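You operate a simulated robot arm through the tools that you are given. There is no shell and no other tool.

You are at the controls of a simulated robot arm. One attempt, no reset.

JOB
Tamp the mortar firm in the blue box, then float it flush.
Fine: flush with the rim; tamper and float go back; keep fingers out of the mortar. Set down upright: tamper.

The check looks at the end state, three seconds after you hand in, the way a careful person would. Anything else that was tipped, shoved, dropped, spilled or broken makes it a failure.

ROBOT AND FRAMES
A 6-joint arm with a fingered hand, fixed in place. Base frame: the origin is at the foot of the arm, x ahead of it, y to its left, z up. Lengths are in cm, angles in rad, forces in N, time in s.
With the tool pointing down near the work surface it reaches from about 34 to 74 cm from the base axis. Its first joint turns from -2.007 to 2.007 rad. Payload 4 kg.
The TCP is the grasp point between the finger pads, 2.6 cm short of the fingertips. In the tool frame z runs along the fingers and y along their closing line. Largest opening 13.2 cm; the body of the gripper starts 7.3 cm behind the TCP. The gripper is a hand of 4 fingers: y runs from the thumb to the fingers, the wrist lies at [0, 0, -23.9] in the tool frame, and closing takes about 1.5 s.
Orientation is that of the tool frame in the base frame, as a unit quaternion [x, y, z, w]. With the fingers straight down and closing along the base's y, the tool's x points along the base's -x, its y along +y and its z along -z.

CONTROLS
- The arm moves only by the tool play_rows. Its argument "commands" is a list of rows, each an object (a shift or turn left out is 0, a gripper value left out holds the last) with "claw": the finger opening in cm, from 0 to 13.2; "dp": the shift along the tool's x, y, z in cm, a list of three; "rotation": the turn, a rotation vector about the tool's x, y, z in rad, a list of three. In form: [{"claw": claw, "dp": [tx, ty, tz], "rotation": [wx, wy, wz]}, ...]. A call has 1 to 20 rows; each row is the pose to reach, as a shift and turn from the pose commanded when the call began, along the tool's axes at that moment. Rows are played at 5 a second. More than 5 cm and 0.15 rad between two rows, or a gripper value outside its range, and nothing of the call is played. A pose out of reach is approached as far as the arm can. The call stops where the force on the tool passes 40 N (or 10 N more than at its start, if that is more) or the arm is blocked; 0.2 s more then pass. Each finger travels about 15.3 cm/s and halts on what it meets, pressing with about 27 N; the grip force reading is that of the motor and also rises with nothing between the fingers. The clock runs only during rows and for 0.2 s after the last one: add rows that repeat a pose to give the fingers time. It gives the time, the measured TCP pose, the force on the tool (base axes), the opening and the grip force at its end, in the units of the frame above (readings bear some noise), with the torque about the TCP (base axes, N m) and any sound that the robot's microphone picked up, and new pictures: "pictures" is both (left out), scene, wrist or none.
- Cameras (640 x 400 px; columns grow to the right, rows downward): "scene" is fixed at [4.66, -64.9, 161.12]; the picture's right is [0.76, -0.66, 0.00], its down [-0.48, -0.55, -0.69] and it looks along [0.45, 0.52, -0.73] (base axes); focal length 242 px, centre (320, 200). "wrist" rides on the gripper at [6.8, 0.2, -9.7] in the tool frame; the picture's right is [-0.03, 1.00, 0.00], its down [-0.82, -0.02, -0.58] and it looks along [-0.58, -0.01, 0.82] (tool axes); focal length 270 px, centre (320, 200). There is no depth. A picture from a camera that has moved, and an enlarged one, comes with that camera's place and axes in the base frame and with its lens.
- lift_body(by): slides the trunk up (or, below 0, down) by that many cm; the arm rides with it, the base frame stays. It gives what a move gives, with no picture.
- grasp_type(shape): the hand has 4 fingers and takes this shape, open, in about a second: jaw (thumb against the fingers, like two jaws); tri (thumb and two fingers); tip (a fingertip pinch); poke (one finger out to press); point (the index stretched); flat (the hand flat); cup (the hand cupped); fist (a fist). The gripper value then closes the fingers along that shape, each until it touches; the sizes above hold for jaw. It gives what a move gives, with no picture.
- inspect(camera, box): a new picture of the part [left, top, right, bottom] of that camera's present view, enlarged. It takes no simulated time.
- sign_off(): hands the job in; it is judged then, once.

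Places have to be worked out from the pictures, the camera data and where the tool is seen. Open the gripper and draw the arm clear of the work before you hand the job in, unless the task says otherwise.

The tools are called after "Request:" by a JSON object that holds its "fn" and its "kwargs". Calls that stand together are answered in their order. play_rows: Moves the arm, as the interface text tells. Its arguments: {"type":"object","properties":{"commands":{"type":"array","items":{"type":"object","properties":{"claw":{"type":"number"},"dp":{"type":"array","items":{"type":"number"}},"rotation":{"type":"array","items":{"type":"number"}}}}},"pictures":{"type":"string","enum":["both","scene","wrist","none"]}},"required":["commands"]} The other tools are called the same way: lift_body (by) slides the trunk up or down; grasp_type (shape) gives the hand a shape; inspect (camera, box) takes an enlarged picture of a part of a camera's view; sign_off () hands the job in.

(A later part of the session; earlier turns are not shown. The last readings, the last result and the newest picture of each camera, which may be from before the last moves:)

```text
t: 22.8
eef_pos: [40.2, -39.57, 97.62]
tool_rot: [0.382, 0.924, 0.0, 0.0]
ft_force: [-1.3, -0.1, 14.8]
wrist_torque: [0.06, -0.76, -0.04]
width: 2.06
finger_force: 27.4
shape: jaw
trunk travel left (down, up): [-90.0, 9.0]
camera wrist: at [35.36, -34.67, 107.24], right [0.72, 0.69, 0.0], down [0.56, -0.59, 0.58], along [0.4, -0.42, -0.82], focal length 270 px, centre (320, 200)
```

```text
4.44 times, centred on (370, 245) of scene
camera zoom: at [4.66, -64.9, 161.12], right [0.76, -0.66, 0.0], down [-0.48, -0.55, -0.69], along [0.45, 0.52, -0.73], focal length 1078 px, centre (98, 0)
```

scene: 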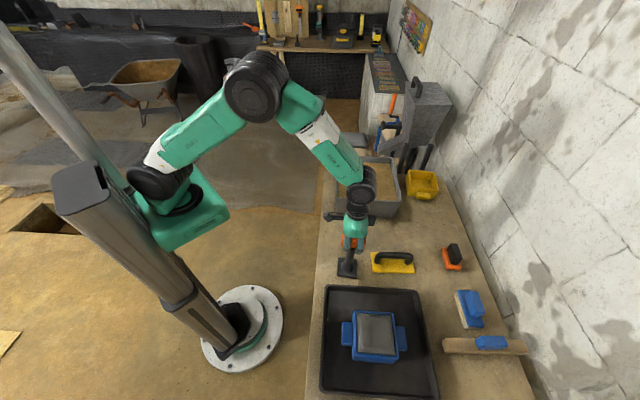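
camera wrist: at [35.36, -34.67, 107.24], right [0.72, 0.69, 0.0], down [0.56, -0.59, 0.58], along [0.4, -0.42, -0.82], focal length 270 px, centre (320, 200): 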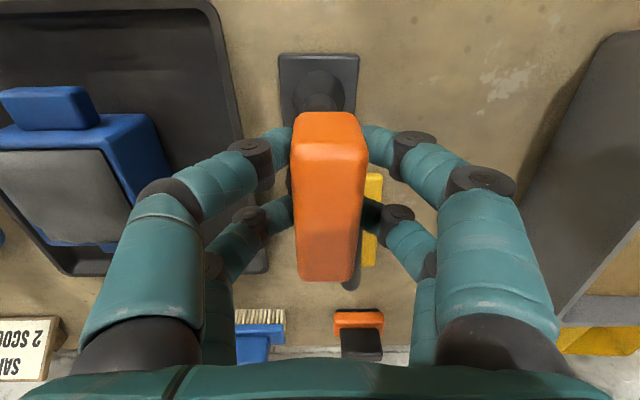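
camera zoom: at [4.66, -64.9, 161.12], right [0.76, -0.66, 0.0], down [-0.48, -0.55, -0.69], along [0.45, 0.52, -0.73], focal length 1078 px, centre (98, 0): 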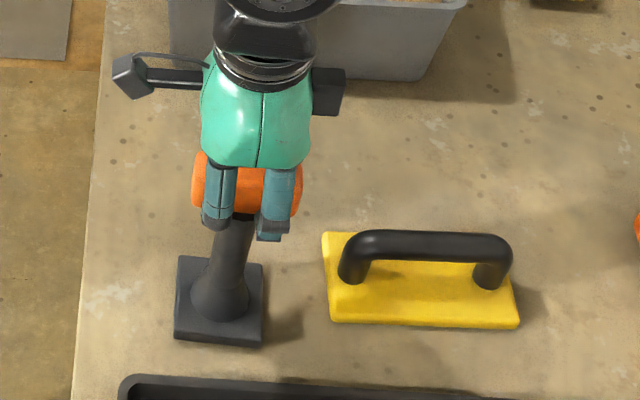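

It's close to upright now with a light load. I'll open the hand.

Request:
{"fn": "play_rows", "kwargs": {"commands": [{"claw": 3.0}, {"claw": 4.5}, {"claw": 7}, {"claw": 10}, {"claw": 13.2}, {"claw": 13.2}, {"claw": 13.2}, {"claw": 13.2}], "pictures": "both"}}

Request:
{"fn": "inspect", "kwargs": {"camera": "scene", "box": [315, 200, 425, 290]}}

Request:
{"fn": "inspect", "kwargs": {"camera": "wrist", "box": [250, 30, 410, 300]}}

```text
t: 24.6
eef_pos: [40.19, -39.65, 97.67]
tool_rot: [0.383, 0.924, 0.0, 0.001]
ft_force: [0.4, -1.2, 0.3]
wrist_torque: [0.0, 0.0, 0.02]
width: 13.19
finger_force: 0.1
shape: jaw
trunk travel left (down, up): [-90.0, 9.0]
camera wrist: at [35.46, -34.75, 107.22], right [0.72, 0.69, 0.0], down [0.56, -0.59, 0.58], along [0.4, -0.42, -0.82], focal length 270 px, centre (320, 200)
```

scene: 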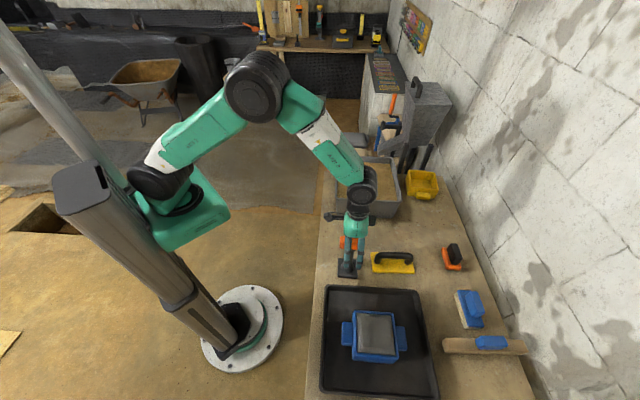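
wrist: 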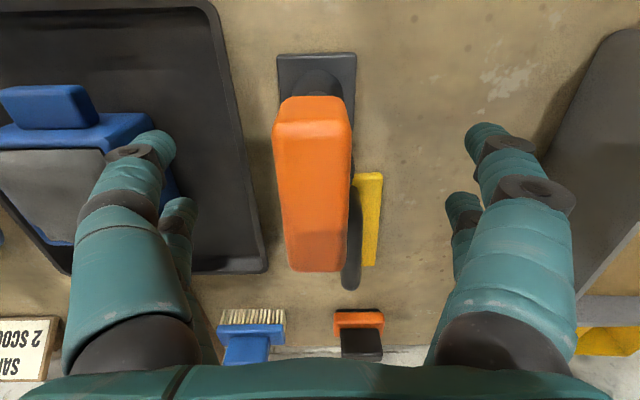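

```text
4.44 times, centred on (370, 245) of scene
camera zoom: at [4.66, -64.9, 161.12], right [0.76, -0.66, 0.0], down [-0.48, -0.55, -0.69], along [0.45, 0.52, -0.73], focal length 1078 px, centre (98, 0)
```

zoom: 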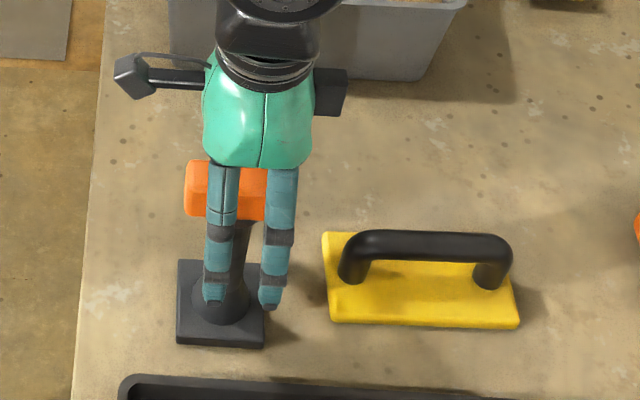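

```text
1.48 times, centred on (330, 165) of wrist
camera zoom: at [35.46, -34.75, 107.22], right [0.72, 0.69, 0.0], down [0.56, -0.59, 0.58], along [0.4, -0.42, -0.82], focal length 400 px, centre (305, 252)
```

zoom: 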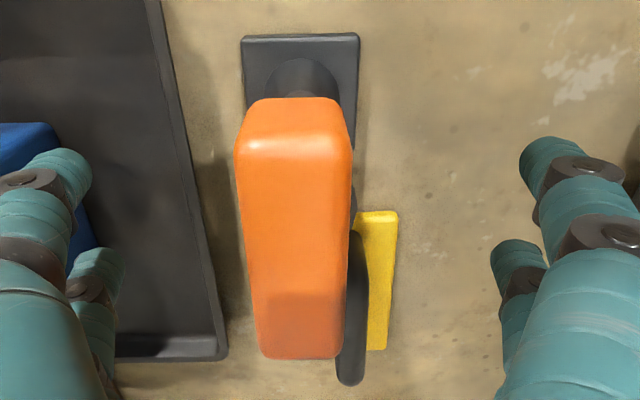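

The tamper stands upright; its bar is about 0.5 cm off the hand's centre. I'll recentre and lower the open hand until the palm is just above the bar top.

Request:
{"fn": "play_rows", "kwargs": {"commands": [{"dp": [0.3, -0.25, 0]}, {"dp": [0.6, -0.5, 0.5]}, {"dp": [0.6, -0.5, 2]}, {"dp": [0.6, -0.5, 3.5]}, {"dp": [0.6, -0.5, 4.5]}, {"dp": [0.6, -0.5, 5.2]}, {"dp": [0.6, -0.5, 5.2]}], "pictures": "both"}}

Request:
{"fn": "inspect", "kwargs": {"camera": "scene", "box": [315, 200, 425, 290]}}

```text
t: 26.2
eef_pos: [39.49, -39.6, 92.57]
tool_rot: [0.383, 0.924, 0.0, 0.0]
ft_force: [0.0, -0.4, -1.1]
wrist_torque: [0.0, 0.02, -0.03]
width: 13.18
finger_force: 0.0
shape: jaw
trunk travel left (down, up): [-90.0, 9.0]
camera wrist: at [34.74, -34.57, 102.13], right [0.72, 0.69, 0.0], down [0.56, -0.59, 0.58], along [0.4, -0.42, -0.82], focal length 270 px, centre (320, 200)
```

scene: 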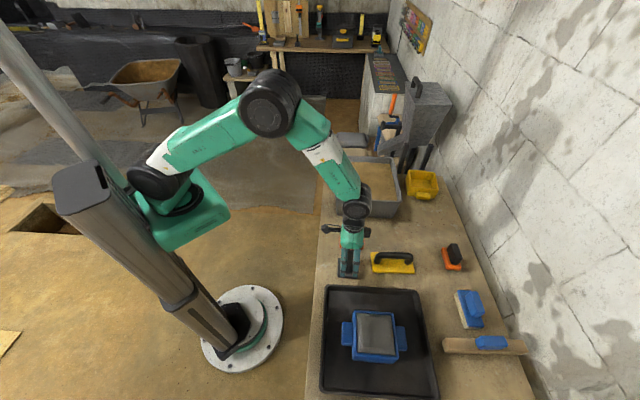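
wrist: 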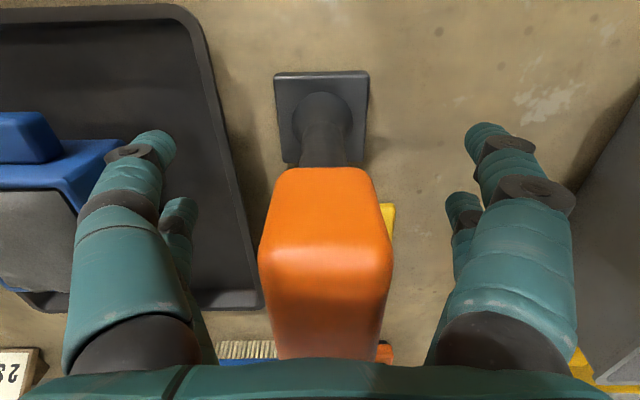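

```text
4.44 times, centred on (370, 245) of scene
camera zoom: at [4.66, -64.9, 161.12], right [0.76, -0.66, 0.0], down [-0.48, -0.55, -0.69], along [0.45, 0.52, -0.73], focal length 1078 px, centre (98, 0)
```

zoom: 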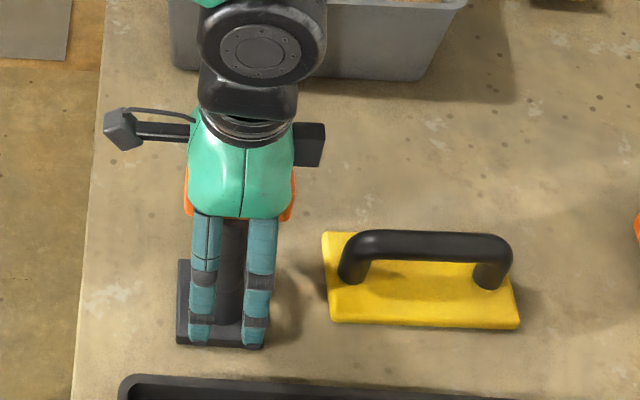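

The bar is centred under the palm. I'll descend in small steps until the palm just touches the bar top.

Request:
{"fn": "play_rows", "kwargs": {"commands": [{"dp": [0, 0, 0.25]}, {"dp": [0, 0, 0.5]}, {"dp": [0, 0, 0.75]}, {"dp": [0, 0, 0.9]}, {"dp": [0, 0, 0.9]}], "pictures": "none"}}

```text
t: 27.4
eef_pos: [39.52, -39.59, 91.45]
tool_rot: [0.382, 0.924, 0.0, 0.0]
ft_force: [0.5, 0.6, 0.0]
wrist_torque: [0.0, -0.01, -0.03]
width: 13.19
finger_force: 0.1
shape: jaw
trunk travel left (down, up): [-90.0, 9.0]
```

No contact yet at z 91.5. I'll continue down in small steps.

Request:
{"fn": "play_rows", "kwargs": {"commands": [{"dp": [0, 0, 0.2]}, {"dp": [0, 0, 0.4]}, {"dp": [0, 0, 0.6]}, {"dp": [0, 0, 0.6]}], "pictures": "wrist"}}

Request:
{"fn": "inspect", "kwargs": {"camera": "scene", "box": [315, 200, 425, 290]}}

```text
t: 28.4
eef_pos: [39.57, -39.7, 91.14]
tool_rot: [0.383, 0.924, -0.001, 0.002]
ft_force: [-0.4, -1.6, 15.6]
wrist_torque: [0.18, -0.03, -0.01]
width: 13.19
finger_force: 0.0
shape: jaw
trunk travel left (down, up): [-90.0, 9.0]
camera wrist: at [34.71, -34.66, 100.65], right [0.72, 0.69, 0.0], down [0.56, -0.59, 0.58], along [0.4, -0.42, -0.81], focal length 270 px, centre (320, 200)
```

wrist: 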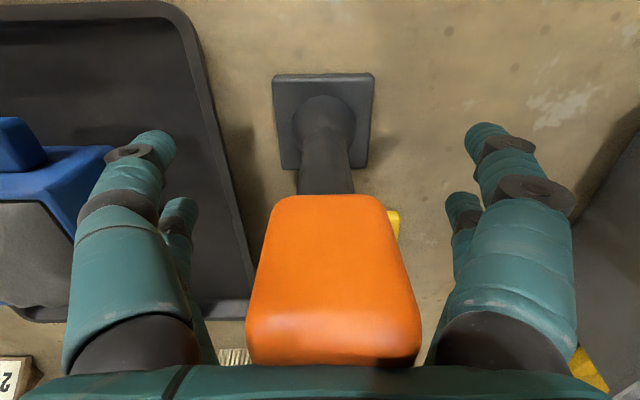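

```text
4.44 times, centred on (370, 245) of scene
camera zoom: at [4.66, -64.9, 161.12], right [0.76, -0.66, 0.0], down [-0.48, -0.55, -0.69], along [0.45, 0.52, -0.73], focal length 1078 px, centre (98, 0)
```

zoom: 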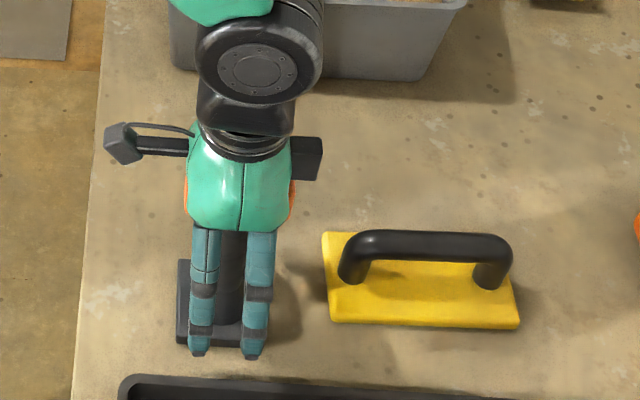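

The palm is on the bar top (15.6 N at z 91.14). I'll back off a fraction and close the fingers around the shaft under the bar.

Request:
{"fn": "play_rows", "kwargs": {"commands": [{"dp": [0, 0, -0.3], "claw": 13.2}, {"dp": [0, 0, -0.3], "claw": 9}, {"dp": [0, 0, -0.3], "claw": 6}, {"dp": [0, 0, -0.3], "claw": 4}, {"dp": [0, 0, -0.3], "claw": 2}, {"dp": [0, 0, -0.3], "claw": 0}, {"dp": [0, 0, -0.3], "claw": 0}, {"dp": [0, 0, -0.3], "claw": 0}, {"dp": [0, 0, -0.3], "claw": 0}, {"dp": [0, 0, -0.3], "claw": 0}], "pictures": "both"}}

Request:
{"fn": "inspect", "kwargs": {"camera": "scene", "box": [315, 200, 425, 290]}}

```text
t: 30.6
eef_pos: [39.6, -39.64, 91.23]
tool_rot: [0.383, 0.924, 0.0, 0.0]
ft_force: [0.3, -0.5, -0.4]
wrist_torque: [-0.09, -0.1, 0.01]
width: 0.0
finger_force: 26.8
shape: jaw
trunk travel left (down, up): [-90.0, 9.0]
camera wrist: at [34.76, -34.67, 100.78], right [0.72, 0.69, 0.0], down [0.56, -0.59, 0.58], along [0.4, -0.42, -0.82], focal length 270 px, centre (320, 200)
```

scene: 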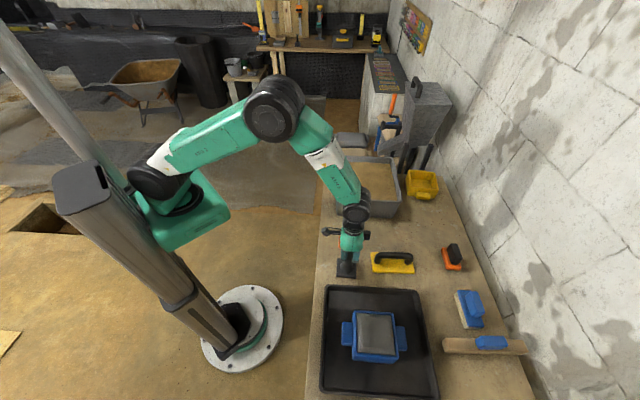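
wrist: 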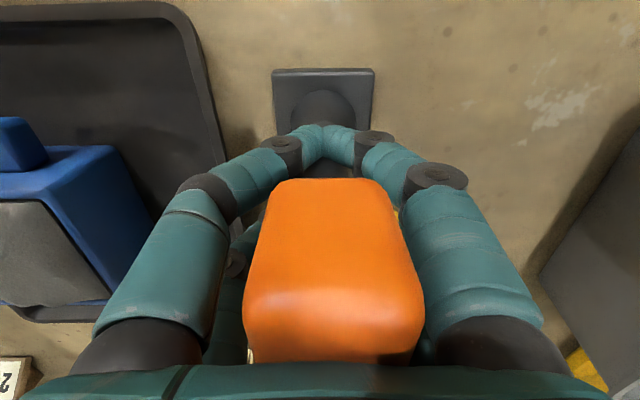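

```text
4.44 times, centred on (370, 245) of scene
camera zoom: at [4.66, -64.9, 161.12], right [0.76, -0.66, 0.0], down [-0.48, -0.55, -0.69], along [0.45, 0.52, -0.73], focal length 1078 px, centre (98, 0)
```

zoom: 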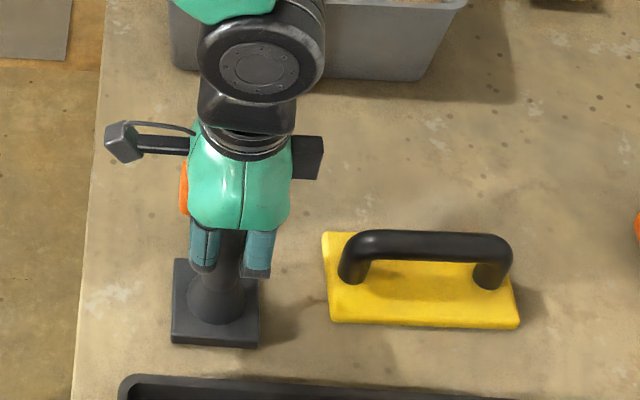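

The fingers have closed on either side of the shaft, so the tamper is caged under its bar with the palm on top. I'll lift slowly and see how it hangs.

Request:
{"fn": "play_rows", "kwargs": {"commands": [{"dp": [0, 0, -0.5]}, {"dp": [0, 0, -1]}, {"dp": [0, 0, -1.5]}, {"dp": [0, 0, -2]}, {"dp": [0, 0, -2.5]}, {"dp": [0, 0, -3]}, {"dp": [0, 0, -3.5]}, {"dp": [0, 0, -4]}, {"dp": [0, 0, -4.5]}, {"dp": [0, 0, -5]}, {"dp": [0, 0, -5]}], "pictures": "both"}}

Request:
{"fn": "inspect", "kwargs": {"camera": "scene", "box": [315, 180, 425, 280]}}

```text
t: 33.0
eef_pos: [39.54, -39.61, 96.08]
tool_rot: [0.382, 0.924, 0.0, 0.0]
ft_force: [0.1, 0.1, -7.4]
wrist_torque: [-0.02, -0.01, -0.02]
width: 0.0
finger_force: 27.0
shape: jaw
trunk travel left (down, up): [-90.0, 9.0]
camera wrist: at [34.79, -34.62, 105.73], right [0.72, 0.69, 0.0], down [0.56, -0.59, 0.58], along [0.4, -0.42, -0.82], focal length 270 px, centre (320, 200)
```

scene: 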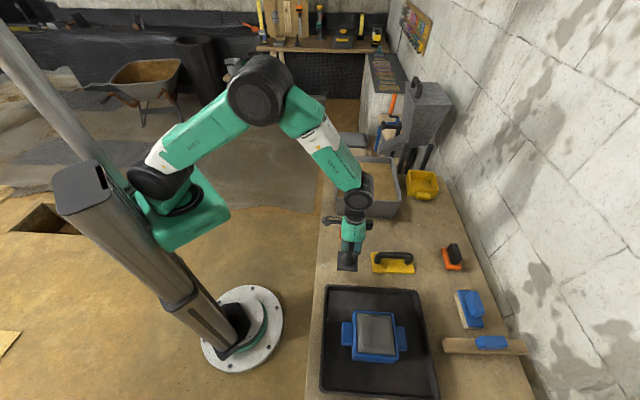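
wrist: 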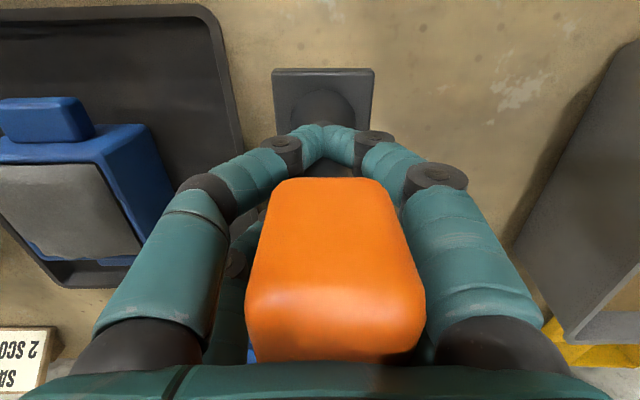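

```text
4.00 times, centred on (370, 230) of scene
camera zoom: at [4.66, -64.9, 161.12], right [0.76, -0.66, 0.0], down [-0.48, -0.55, -0.69], along [0.45, 0.52, -0.73], focal length 970 px, centre (120, 80)
```

zoom: 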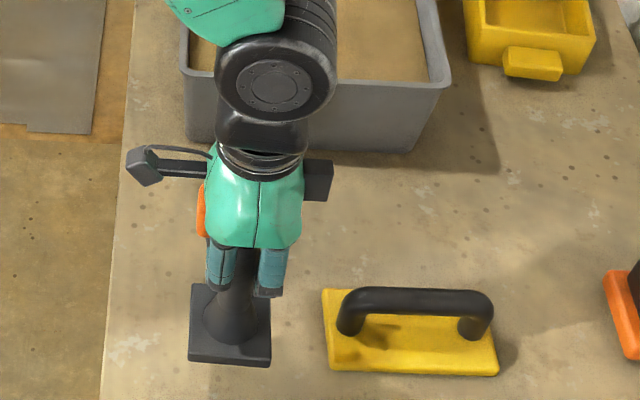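

The tamper came up rigidly with the hand, level and with no shift in the wrist view. I'll raise it well clear of the rim and carry it over the centre of the box.

Request:
{"fn": "play_rows", "kwargs": {"commands": [{"dp": [0, 0, -2.5]}, {"dp": [0, 0, -5]}, {"dp": [0, 0, -7.5]}, {"dp": [-0.3, -1.0, -8.5]}, {"dp": [-1.0, -3.2, -8.5]}, {"dp": [-1.8, -5.7, -8.5]}, {"dp": [-2.6, -8.2, -8.5]}, {"dp": [-3.4, -10.7, -8.5]}, {"dp": [-4.2, -13.2, -8.5]}, {"dp": [-5.0, -15.7, -8.5]}, {"dp": [-5.8, -18.2, -8.5]}, {"dp": [-6.5, -20.5, -8.5]}, {"dp": [-7.0, -22.0, -8.5]}, {"dp": [-7.25, -22.75, -8.5]}, {"dp": [-7.25, -22.75, -8.5]}, {"dp": [-7.25, -22.75, -8.5]}], "pictures": "both"}}

Request:
{"fn": "inspect", "kwargs": {"camera": "wrist", "box": [240, 10, 400, 130]}}

Request:
{"fn": "inspect", "kwargs": {"camera": "scene", "box": [325, 280, 435, 380]}}

```text
t: 36.4
eef_pos: [28.53, -61.01, 104.71]
tool_rot: [0.383, 0.924, 0.0, 0.0]
ft_force: [0.4, -0.8, -6.9]
wrist_torque: [-0.03, -0.01, 0.03]
width: 0.0
finger_force: 27.0
shape: jaw
trunk travel left (down, up): [-90.0, 9.0]
camera wrist: at [23.8, -55.99, 114.31], right [0.72, 0.69, 0.0], down [0.56, -0.59, 0.58], along [0.4, -0.42, -0.82], focal length 270 px, centre (320, 200)
```

scene: 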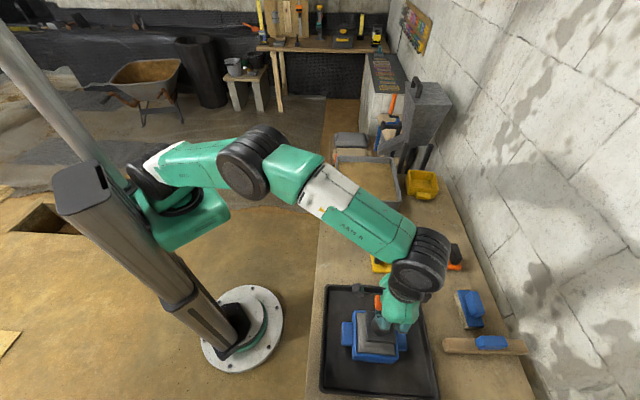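
wrist: 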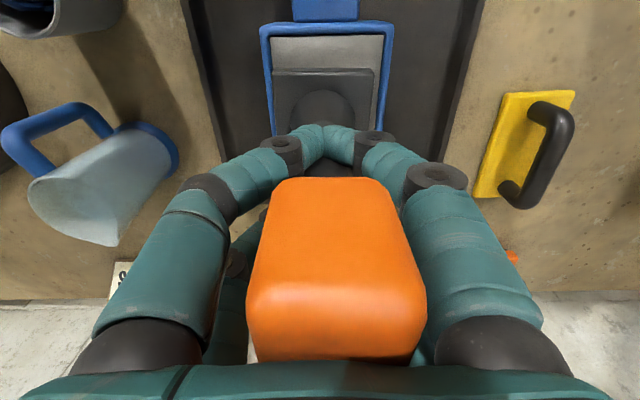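

```text
3.33 times, centred on (320, 70) of wrist
camera zoom: at [23.8, -55.99, 114.31], right [0.72, 0.69, 0.0], down [0.56, -0.59, 0.58], along [0.4, -0.42, -0.82], focal length 901 px, centre (320, 633)
```

zoom: 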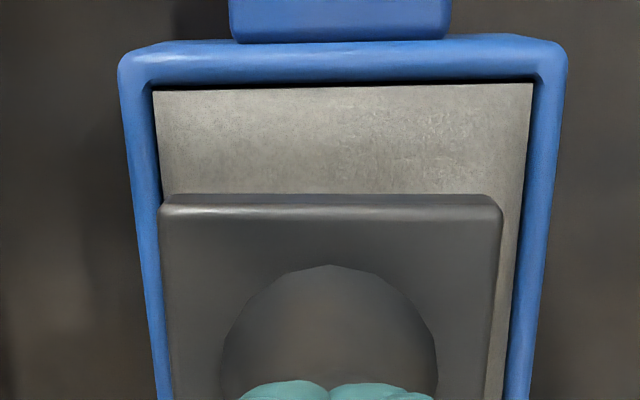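

```text
4.00 times, centred on (380, 330) of scene
camera zoom: at [4.66, -64.9, 161.12], right [0.76, -0.66, 0.0], down [-0.48, -0.55, -0.69], along [0.45, 0.52, -0.73], focal length 970 px, centre (80, -320)
```

zoom: 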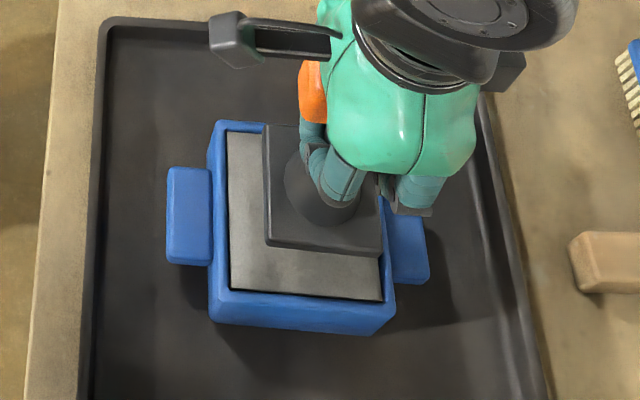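

The plate sits about 0.4 cm toward -u of the box centre, and the mortar's near edge is confirmed at z about 86.5. I'll go to the first quadrant and come down close to contact.

Request:
{"fn": "play_rows", "kwargs": {"commands": [{"dp": [0.6, -0.4, 0]}, {"dp": [1.3, -0.8, 0.5]}, {"dp": [1.3, -0.8, 2.0]}, {"dp": [1.3, -0.8, 3.2]}, {"dp": [1.3, -0.8, 4.0]}, {"dp": [1.3, -0.8, 4.4]}, {"dp": [1.3, -0.8, 4.7]}, {"dp": [1.3, -0.8, 4.7]}], "pictures": "both"}}

Request:
{"fn": "inspect", "kwargs": {"camera": "wrist", "box": [240, 10, 400, 130]}}

Request:
{"fn": "inspect", "kwargs": {"camera": "scene", "box": [325, 280, 435, 380]}}

```text
t: 38.2
eef_pos: [27.05, -60.53, 99.88]
tool_rot: [0.383, 0.924, 0.0, -0.001]
ft_force: [-0.4, -0.2, -6.8]
wrist_torque: [0.0, 0.03, 0.0]
width: 0.01
finger_force: 27.2
shape: jaw
trunk travel left (down, up): [-90.0, 9.0]
camera wrist: at [22.26, -55.58, 109.52], right [0.72, 0.69, 0.0], down [0.56, -0.59, 0.58], along [0.4, -0.42, -0.82], focal length 270 px, centre (320, 200)
```

scene: 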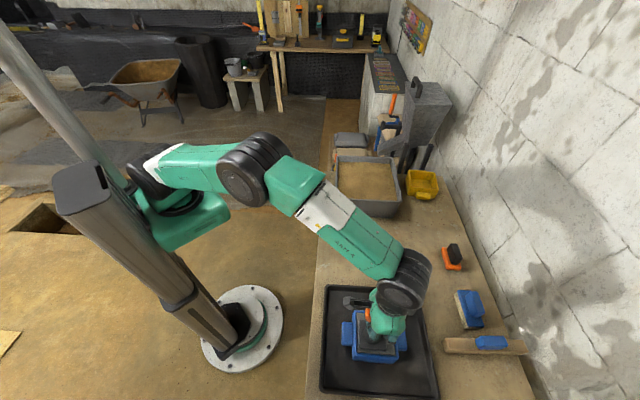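
wrist: 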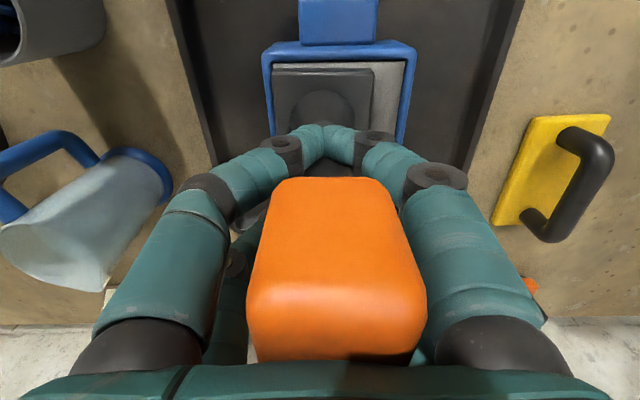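

```text
3.33 times, centred on (320, 70) of wrist
camera zoom: at [22.26, -55.58, 109.52], right [0.72, 0.69, 0.0], down [0.56, -0.59, 0.58], along [0.4, -0.42, -0.82], focal length 901 px, centre (320, 633)
```

zoom: 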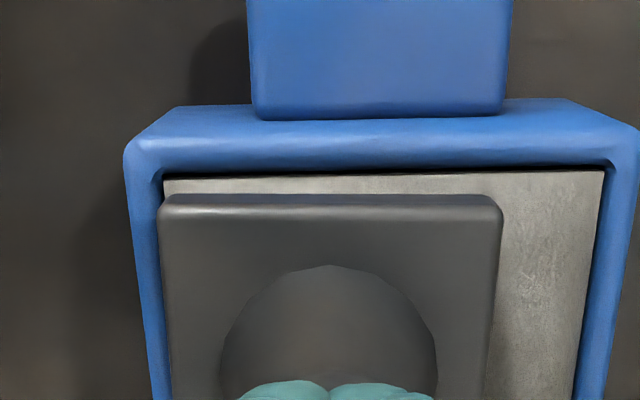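

```text
4.00 times, centred on (380, 330) of scene
camera zoom: at [4.66, -64.9, 161.12], right [0.76, -0.66, 0.0], down [-0.48, -0.55, -0.69], along [0.45, 0.52, -0.73], focal length 970 px, centre (80, -320)
```

zoom: 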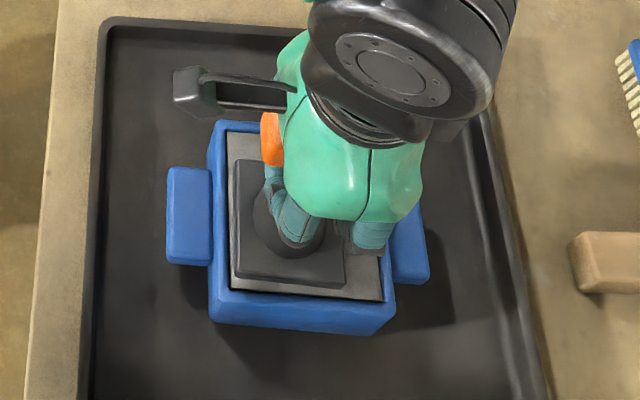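

The plate is just above the surface but within about 0.1 cm of the left rim. I'll shift it 0.2 cm inward and press slowly.

Request:
{"fn": "play_rows", "kwargs": {"commands": [{"dp": [-0.1, 0.2, 0]}, {"dp": [-0.1, 0.2, 0.15]}, {"dp": [-0.1, 0.2, 0.3]}, {"dp": [-0.1, 0.2, 0.45]}, {"dp": [-0.1, 0.2, 0.6]}, {"dp": [-0.1, 0.2, 0.75]}, {"dp": [-0.1, 0.2, 0.75]}], "pictures": "none"}}

```text
t: 39.8
eef_pos: [27.41, -60.33, 99.38]
tool_rot: [0.383, 0.924, -0.001, 0.0]
ft_force: [-0.7, 0.2, 1.9]
wrist_torque: [0.0, 0.02, 0.01]
width: 0.0
finger_force: 27.0
shape: jaw
trunk travel left (down, up): [-90.0, 9.0]
```

Contact has begun at z about 99.4 (net about 9 N). I'll press on in small steps.

Request:
{"fn": "play_rows", "kwargs": {"commands": [{"dp": [0, 0, 0.15]}, {"dp": [0, 0, 0.3]}, {"dp": [0, 0, 0.45]}, {"dp": [0, 0, 0.45]}], "pictures": "wrist"}}

Request:
{"fn": "inspect", "kwargs": {"camera": "wrist", "box": [240, 10, 400, 130]}}

Request:
{"fn": "inspect", "kwargs": {"camera": "scene", "box": [325, 280, 435, 380]}}

```text
t: 40.8
eef_pos: [27.27, -60.34, 99.02]
tool_rot: [0.383, 0.924, -0.001, 0.002]
ft_force: [0.9, 0.5, 23.1]
wrist_torque: [0.01, 0.0, 0.04]
width: 0.0
finger_force: 27.2
shape: jaw
trunk travel left (down, up): [-90.0, 9.0]
camera wrist: at [22.4, -55.33, 108.67], right [0.72, 0.69, 0.0], down [0.56, -0.59, 0.58], along [0.4, -0.42, -0.81], focal length 270 px, centre (320, 200)
```

wrist: 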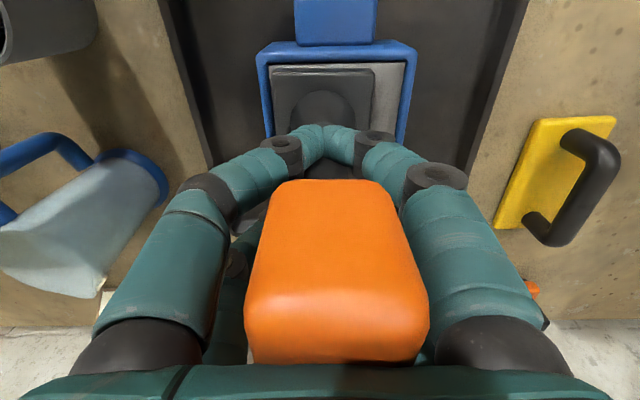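

```text
3.33 times, centred on (320, 70) of wrist
camera zoom: at [22.4, -55.33, 108.67], right [0.72, 0.69, 0.0], down [0.56, -0.59, 0.58], along [0.4, -0.42, -0.81], focal length 901 px, centre (320, 633)
```

zoom: 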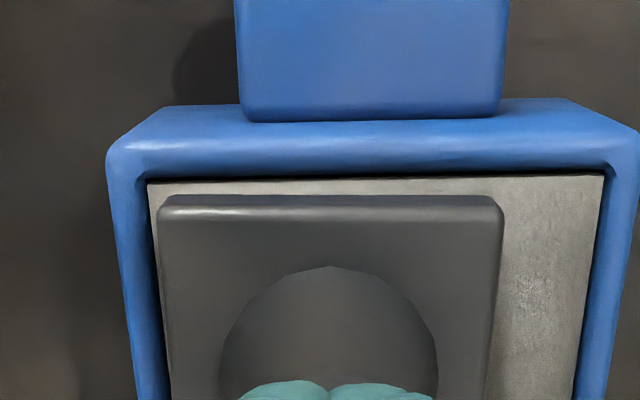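

```text
4.00 times, centred on (380, 330) of scene
camera zoom: at [4.66, -64.9, 161.12], right [0.76, -0.66, 0.0], down [-0.48, -0.55, -0.69], along [0.45, 0.52, -0.73], focal length 970 px, centre (80, -320)
```

zoom: 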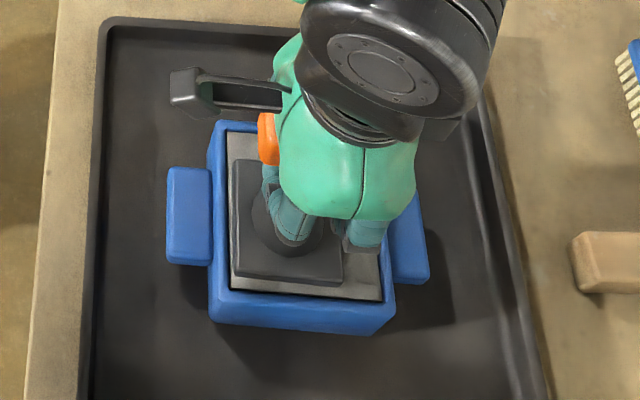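

Now 23 N with no tilt or torque, so the grip is stable. I'll press on toward the 40 N limit.

Request:
{"fn": "play_rows", "kwargs": {"commands": [{"dp": [0, 0, 0.1]}, {"dp": [0, 0, 0.2]}, {"dp": [0, 0, 0.3]}, {"dp": [0, 0, 0.4]}, {"dp": [0, 0, 0.5]}, {"dp": [0, 0, 0.5]}], "pictures": "none"}}

```text
t: 42.0
eef_pos: [27.3, -60.68, 99.08]
tool_rot: [0.383, 0.924, -0.008, 0.005]
ft_force: [0.6, -1.0, 24.6]
wrist_torque: [-0.04, -0.01, 0.01]
width: 0.01
finger_force: 27.0
shape: jaw
trunk travel left (down, up): [-90.0, 9.0]
stopped in row 5: the force on the tool passed its limit at 40 N (the readings are from after the stop); the commanded pose is now the measured one
```

The press stopped at the 40 N limit at about z 99.0, so the mortar is firming up there, and the hand kept a roughly 1° tilt from the stop. I'll lift clear, straighten the tool, move over the second quadrant and look at the surface.

Request:
{"fn": "play_rows", "kwargs": {"commands": [{"dp": [0, 0, -0.5]}, {"dp": [0, 0, -1.2], "rotation": [-0.011, 0.0154, 0]}, {"dp": [0, 0, -2.0], "rotation": [-0.011, 0.0154, 0]}, {"dp": [0, 1.2, -2.0], "rotation": [-0.011, 0.0154, 0]}, {"dp": [0, 2.4, -2.0], "rotation": [-0.011, 0.0154, 0]}, {"dp": [0, 2.4, -2.0], "rotation": [-0.011, 0.0154, 0]}], "pictures": "both"}}

Request:
{"fn": "inspect", "kwargs": {"camera": "wrist", "box": [240, 10, 400, 130]}}

Request:
{"fn": "inspect", "kwargs": {"camera": "scene", "box": [325, 280, 435, 380]}}

```text
t: 43.4
eef_pos: [28.95, -58.95, 100.51]
tool_rot: [0.382, 0.924, 0.006, -0.002]
ft_force: [0.4, -0.6, -6.3]
wrist_torque: [0.0, 0.01, 0.03]
width: 0.02
finger_force: 27.0
shape: jaw
trunk travel left (down, up): [-90.0, 9.0]
camera wrist: at [24.25, -54.09, 110.24], right [0.72, 0.69, 0.01], down [0.56, -0.6, 0.57], along [0.4, -0.41, -0.82], focal length 270 px, centre (320, 200)
```

scene: 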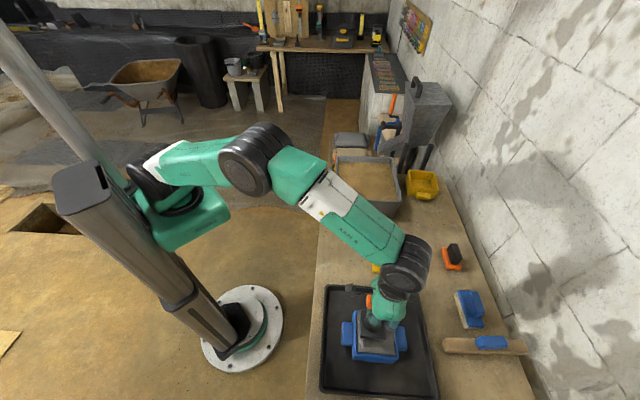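
wrist: 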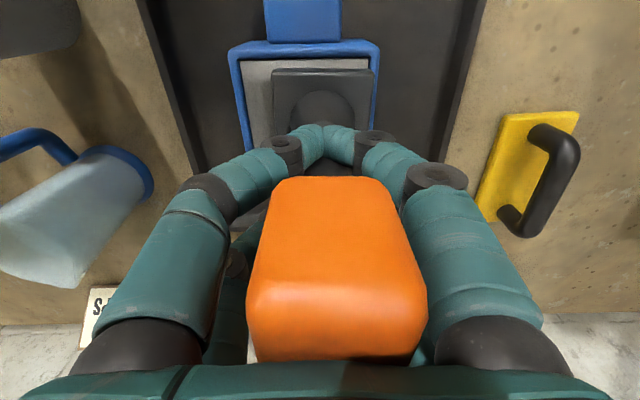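

```text
3.33 times, centred on (320, 70) of wrist
camera zoom: at [24.25, -54.09, 110.24], right [0.72, 0.69, 0.01], down [0.56, -0.6, 0.57], along [0.4, -0.41, -0.82], focal length 901 px, centre (320, 633)
```

zoom: 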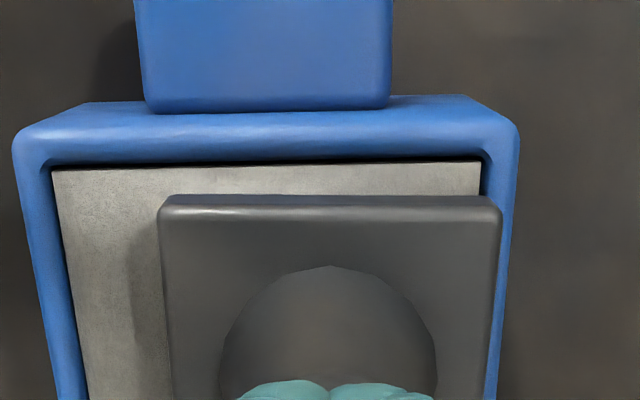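

```text
4.00 times, centred on (380, 330) of scene
camera zoom: at [4.66, -64.9, 161.12], right [0.76, -0.66, 0.0], down [-0.48, -0.55, -0.69], along [0.45, 0.52, -0.73], focal length 970 px, centre (80, -320)
```

zoom: 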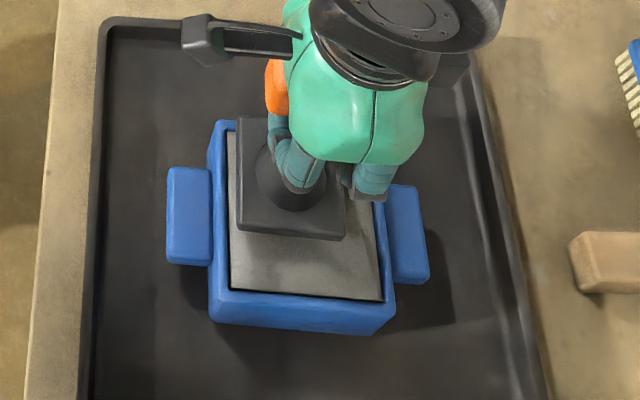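

The tool was straightened slightly too far (about 0.01 rad the other way), and the plate's right edge is right over the rim line. I'll correct both and ease down to contact in the second quadrant.

Request:
{"fn": "play_rows", "kwargs": {"commands": [{"dp": [0.1, -0.1, 0], "rotation": [0.0096, -0.0083, 0]}, {"dp": [0.15, -0.2, 0.3], "rotation": [0.0096, -0.0083, 0]}, {"dp": [0.15, -0.2, 0.7], "rotation": [0.0096, -0.0083, 0]}, {"dp": [0.15, -0.2, 1.0], "rotation": [0.0096, -0.0083, 0]}, {"dp": [0.15, -0.2, 1.15], "rotation": [0.0096, -0.0083, 0]}, {"dp": [0.15, -0.2, 1.3], "rotation": [0.0096, -0.0083, 0]}, {"dp": [0.15, -0.2, 1.3], "rotation": [0.0096, -0.0083, 0]}], "pictures": "wrist"}}

Request:
{"fn": "inspect", "kwargs": {"camera": "wrist", "box": [240, 10, 400, 130]}}

```text
t: 45.0
eef_pos: [28.73, -59.03, 99.31]
tool_rot: [0.383, 0.924, 0.0, 0.0]
ft_force: [0.7, 0.6, -1.9]
wrist_torque: [0.01, 0.03, 0.02]
width: 0.02
finger_force: 27.0
shape: jaw
trunk travel left (down, up): [-90.0, 9.0]
camera wrist: at [23.95, -53.98, 108.99], right [0.72, 0.69, 0.0], down [0.56, -0.59, 0.58], along [0.4, -0.42, -0.82], focal length 270 px, centre (320, 200)
```

wrist: 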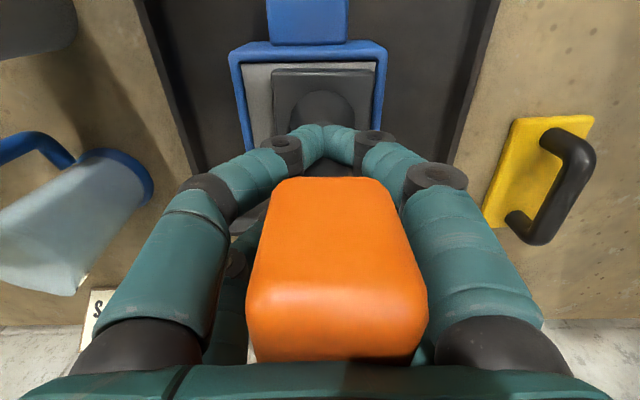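

```text
3.33 times, centred on (320, 70) of wrist
camera zoom: at [23.95, -53.98, 108.99], right [0.72, 0.69, 0.0], down [0.56, -0.59, 0.58], along [0.4, -0.42, -0.82], focal length 901 px, centre (320, 633)
```

zoom: 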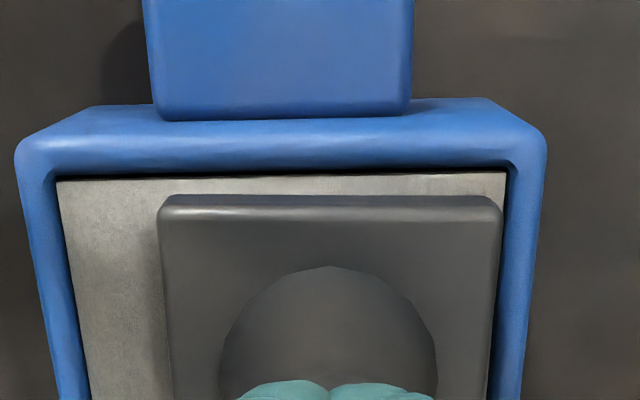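

The tool is square again and lightly touching in the second quadrant. I'll press here in small steps, holding below the 40 N limit.

Request:
{"fn": "play_rows", "kwargs": {"commands": [{"dp": [0, 0, 0.15]}, {"dp": [0, 0, 0.3]}, {"dp": [0, 0, 0.45]}, {"dp": [0, 0, 0.6]}, {"dp": [0, 0, 0.68]}, {"dp": [0, 0, 0.68]}, {"dp": [0, 0, 0.68]}], "pictures": "none"}}

```text
t: 46.6
eef_pos: [28.65, -58.9, 98.92]
tool_rot: [0.383, 0.924, -0.002, 0.001]
ft_force: [0.4, -0.4, 24.8]
wrist_torque: [0.0, -0.04, 0.0]
width: 0.0
finger_force: 26.8
shape: jaw
trunk travel left (down, up): [-90.0, 9.0]
```

At 24.8 N and z 98.9 it's steady. I'll push a little further here.

Request:
{"fn": "play_rows", "kwargs": {"commands": [{"dp": [0, 0, 0.1]}, {"dp": [0, 0, 0.2]}, {"dp": [0, 0, 0.25]}, {"dp": [0, 0, 0.25]}], "pictures": "none"}}

```text
t: 47.6
eef_pos: [28.66, -58.9, 98.82]
tool_rot: [0.383, 0.924, -0.003, 0.002]
ft_force: [0.6, -0.6, 35.1]
wrist_torque: [-0.01, -0.07, 0.01]
width: 0.0
finger_force: 26.6
shape: jaw
trunk travel left (down, up): [-90.0, 9.0]
```

35 N at z 98.8. I'll lift clear and move to the third quadrant (+u, +w).

Request:
{"fn": "play_rows", "kwargs": {"commands": [{"dp": [0, 0, -0.6]}, {"dp": [0, 0, -1.4]}, {"dp": [0, 0, -2.2]}, {"dp": [-1.2, 0, -2.2]}, {"dp": [-2.4, 0, -2.2]}, {"dp": [-2.4, 0, -2.2]}], "pictures": "both"}}

Request:
{"fn": "inspect", "kwargs": {"camera": "wrist", "box": [240, 10, 400, 130]}}

Request:
{"fn": "inspect", "kwargs": {"camera": "scene", "box": [325, 280, 435, 380]}}

```text
t: 49.0
eef_pos: [30.3, -60.58, 100.53]
tool_rot: [0.383, 0.924, 0.0, -0.001]
ft_force: [-0.5, 0.7, -6.9]
wrist_torque: [-0.03, -0.04, 0.0]
width: 0.01
finger_force: 27.2
shape: jaw
trunk travel left (down, up): [-90.0, 9.0]
camera wrist: at [25.66, -55.48, 110.2], right [0.72, 0.69, 0.0], down [0.56, -0.59, 0.58], along [0.4, -0.42, -0.82], focal length 270 px, centre (320, 200)
```

scene: 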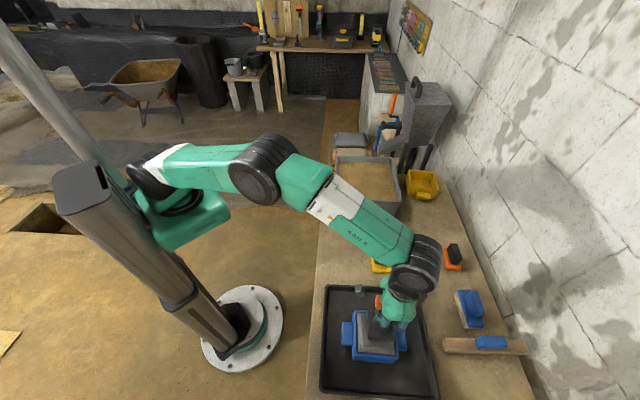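
wrist: 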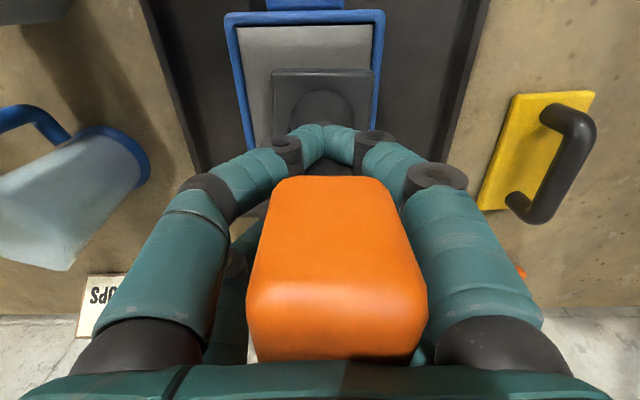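

```text
3.33 times, centred on (320, 70) of wrist
camera zoom: at [25.66, -55.48, 110.2], right [0.72, 0.69, 0.0], down [0.56, -0.59, 0.58], along [0.4, -0.42, -0.82], focal length 901 px, centre (320, 633)
```

zoom: 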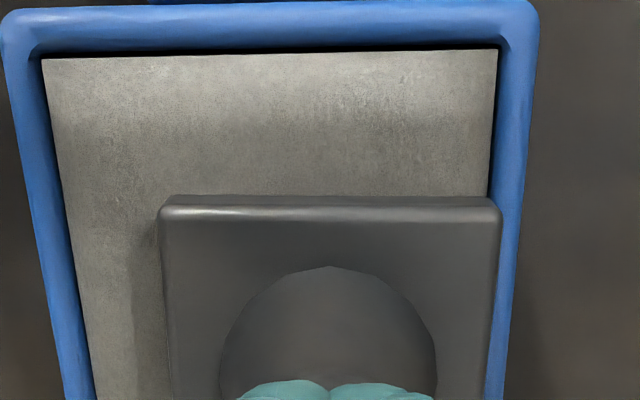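

```text
4.00 times, centred on (380, 330) of scene
camera zoom: at [4.66, -64.9, 161.12], right [0.76, -0.66, 0.0], down [-0.48, -0.55, -0.69], along [0.45, 0.52, -0.73], focal length 970 px, centre (80, -320)
```

zoom: 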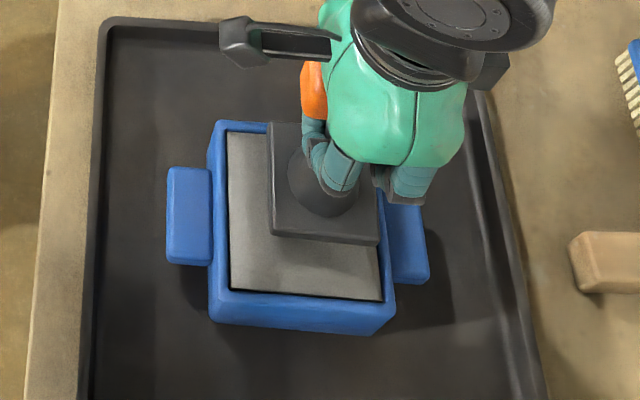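

The plate is within the opening, with about 0.15 cm to spare on the right and 0.4 on the far side. I'll nudge it 0.15 further out and press.

Request:
{"fn": "play_rows", "kwargs": {"commands": [{"dp": [-0.15, -0.03, 0.4]}, {"dp": [-0.15, -0.03, 0.8]}, {"dp": [-0.15, -0.03, 1.1]}, {"dp": [-0.15, -0.03, 1.3]}, {"dp": [-0.15, -0.03, 1.5]}, {"dp": [-0.15, -0.03, 1.65]}, {"dp": [-0.15, -0.03, 1.65]}], "pictures": "none"}}

```text
t: 50.6
eef_pos: [30.55, -60.81, 99.08]
tool_rot: [0.382, 0.924, -0.003, 0.0]
ft_force: [0.6, 0.5, 7.1]
wrist_torque: [-0.02, 0.02, -0.01]
width: 0.0
finger_force: 26.6
shape: jaw
trunk travel left (down, up): [-90.0, 9.0]
```

Contact here at 7 N, z 99.1. I'll continue pressing to about 35 N.

Request:
{"fn": "play_rows", "kwargs": {"commands": [{"dp": [0, 0, 0.15]}, {"dp": [0, 0, 0.3]}, {"dp": [0, 0, 0.45]}, {"dp": [0, 0, 0.55]}, {"dp": [0, 0, 0.55]}, {"dp": [0, 0, 0.55]}], "pictures": "none"}}

```text
t: 52.0
eef_pos: [30.5, -60.74, 98.69]
tool_rot: [0.383, 0.924, -0.003, 0.0]
ft_force: [0.7, 0.6, 26.9]
wrist_torque: [-0.01, -0.03, -0.01]
width: 0.02
finger_force: 27.5
shape: jaw
trunk travel left (down, up): [-90.0, 9.0]
```

26.9 N at z 98.7, still steady. I'll push a little more.

Request:
{"fn": "play_rows", "kwargs": {"commands": [{"dp": [0, 0, 0.1]}, {"dp": [0, 0, 0.2]}, {"dp": [0, 0, 0.2]}, {"dp": [0, 0, 0.2]}], "pictures": "none"}}

```text
t: 53.0
eef_pos: [30.49, -60.6, 98.76]
tool_rot: [0.383, 0.924, -0.004, 0.002]
ft_force: [-0.3, 0.2, 34.3]
wrist_torque: [-0.02, -0.04, 0.01]
width: 0.0
finger_force: 26.9
shape: jaw
trunk travel left (down, up): [-90.0, 9.0]
```

34 N at z 98.7. I'll lift and move to the fourth quadrant (-u, +w).

Request:
{"fn": "play_rows", "kwargs": {"commands": [{"dp": [0, 0, -0.6]}, {"dp": [0, 0, -1.4]}, {"dp": [0, 0, -2.2]}, {"dp": [0, -1.3, -2.2]}, {"dp": [0, -2.55, -2.2]}, {"dp": [0, -2.55, -2.2]}], "pictures": "both"}}

Request:
{"fn": "inspect", "kwargs": {"camera": "wrist", "box": [240, 10, 400, 130]}}

Request:
{"fn": "inspect", "kwargs": {"camera": "scene", "box": [325, 280, 435, 380]}}

```text
t: 54.4
eef_pos: [28.83, -62.4, 100.41]
tool_rot: [0.382, 0.924, -0.001, -0.001]
ft_force: [-0.6, 0.3, -7.4]
wrist_torque: [0.01, -0.01, 0.03]
width: 0.02
finger_force: 26.7
shape: jaw
trunk travel left (down, up): [-90.0, 9.0]
camera wrist: at [23.95, -57.47, 109.97], right [0.72, 0.69, 0.0], down [0.56, -0.59, 0.58], along [0.4, -0.42, -0.82], focal length 270 px, centre (320, 200)
```

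scene: 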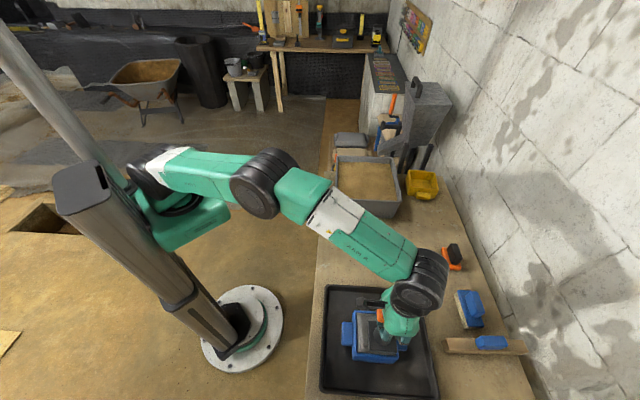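
wrist: 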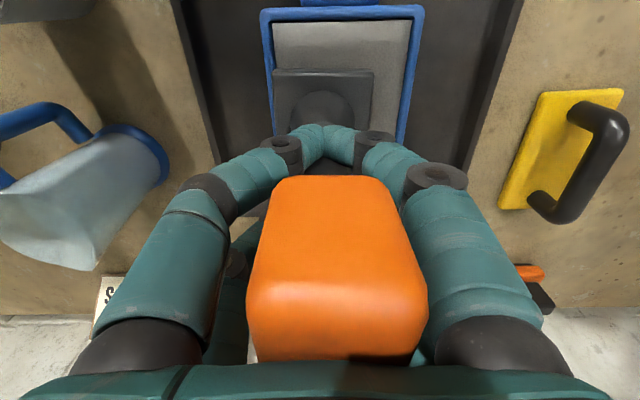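

```text
3.33 times, centred on (320, 70) of wrist
camera zoom: at [23.95, -57.47, 109.97], right [0.72, 0.69, 0.0], down [0.56, -0.59, 0.58], along [0.4, -0.42, -0.82], focal length 901 px, centre (320, 633)
```

zoom: 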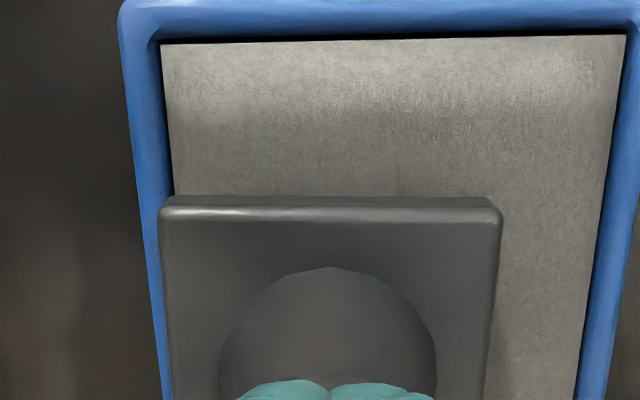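

```text
4.00 times, centred on (380, 330) of scene
camera zoom: at [4.66, -64.9, 161.12], right [0.76, -0.66, 0.0], down [-0.48, -0.55, -0.69], along [0.45, 0.52, -0.73], focal length 970 px, centre (80, -320)
```

zoom: 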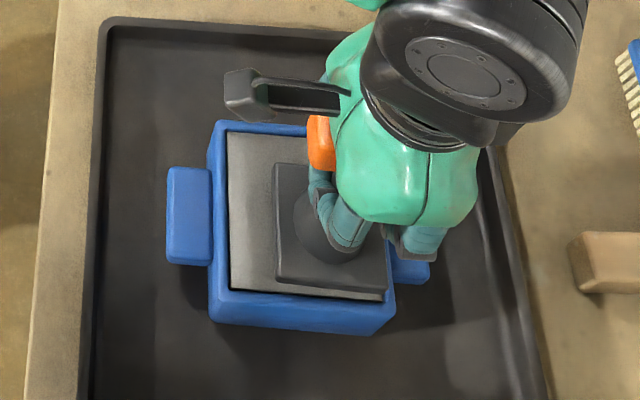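

The plate's left edge is right on the rim line, so I'll shift it 0.22 cm inward before pressing.

Request:
{"fn": "play_rows", "kwargs": {"commands": [{"dp": [0, 0.22, 0.2]}, {"dp": [0, 0.22, 0.7]}, {"dp": [0, 0.22, 1.1]}, {"dp": [0, 0.22, 1.35]}, {"dp": [0, 0.22, 1.5]}, {"dp": [0, 0.22, 1.65]}, {"dp": [0, 0.22, 1.65]}], "pictures": "none"}}

```text
t: 56.0
eef_pos: [28.93, -62.18, 99.03]
tool_rot: [0.383, 0.924, -0.001, 0.0]
ft_force: [1.1, 0.0, 9.9]
wrist_torque: [-0.05, -0.01, 0.02]
width: 0.01
finger_force: 27.2
shape: jaw
trunk travel left (down, up): [-90.0, 9.0]
```

In contact at 10 N, z 99.0. I'll press the fourth quadrant to about 35 N.

Request:
{"fn": "play_rows", "kwargs": {"commands": [{"dp": [0, 0, 0.15]}, {"dp": [0, 0, 0.3]}, {"dp": [0, 0, 0.45]}, {"dp": [0, 0, 0.6]}, {"dp": [0, 0, 0.6]}, {"dp": [0, 0, 0.6]}], "pictures": "none"}}

```text
t: 57.4
eef_pos: [28.91, -62.17, 98.8]
tool_rot: [0.383, 0.924, -0.004, 0.002]
ft_force: [-0.3, -0.3, 32.4]
wrist_torque: [-0.02, -0.07, 0.01]
width: 0.01
finger_force: 27.1
shape: jaw
trunk travel left (down, up): [-90.0, 9.0]
```

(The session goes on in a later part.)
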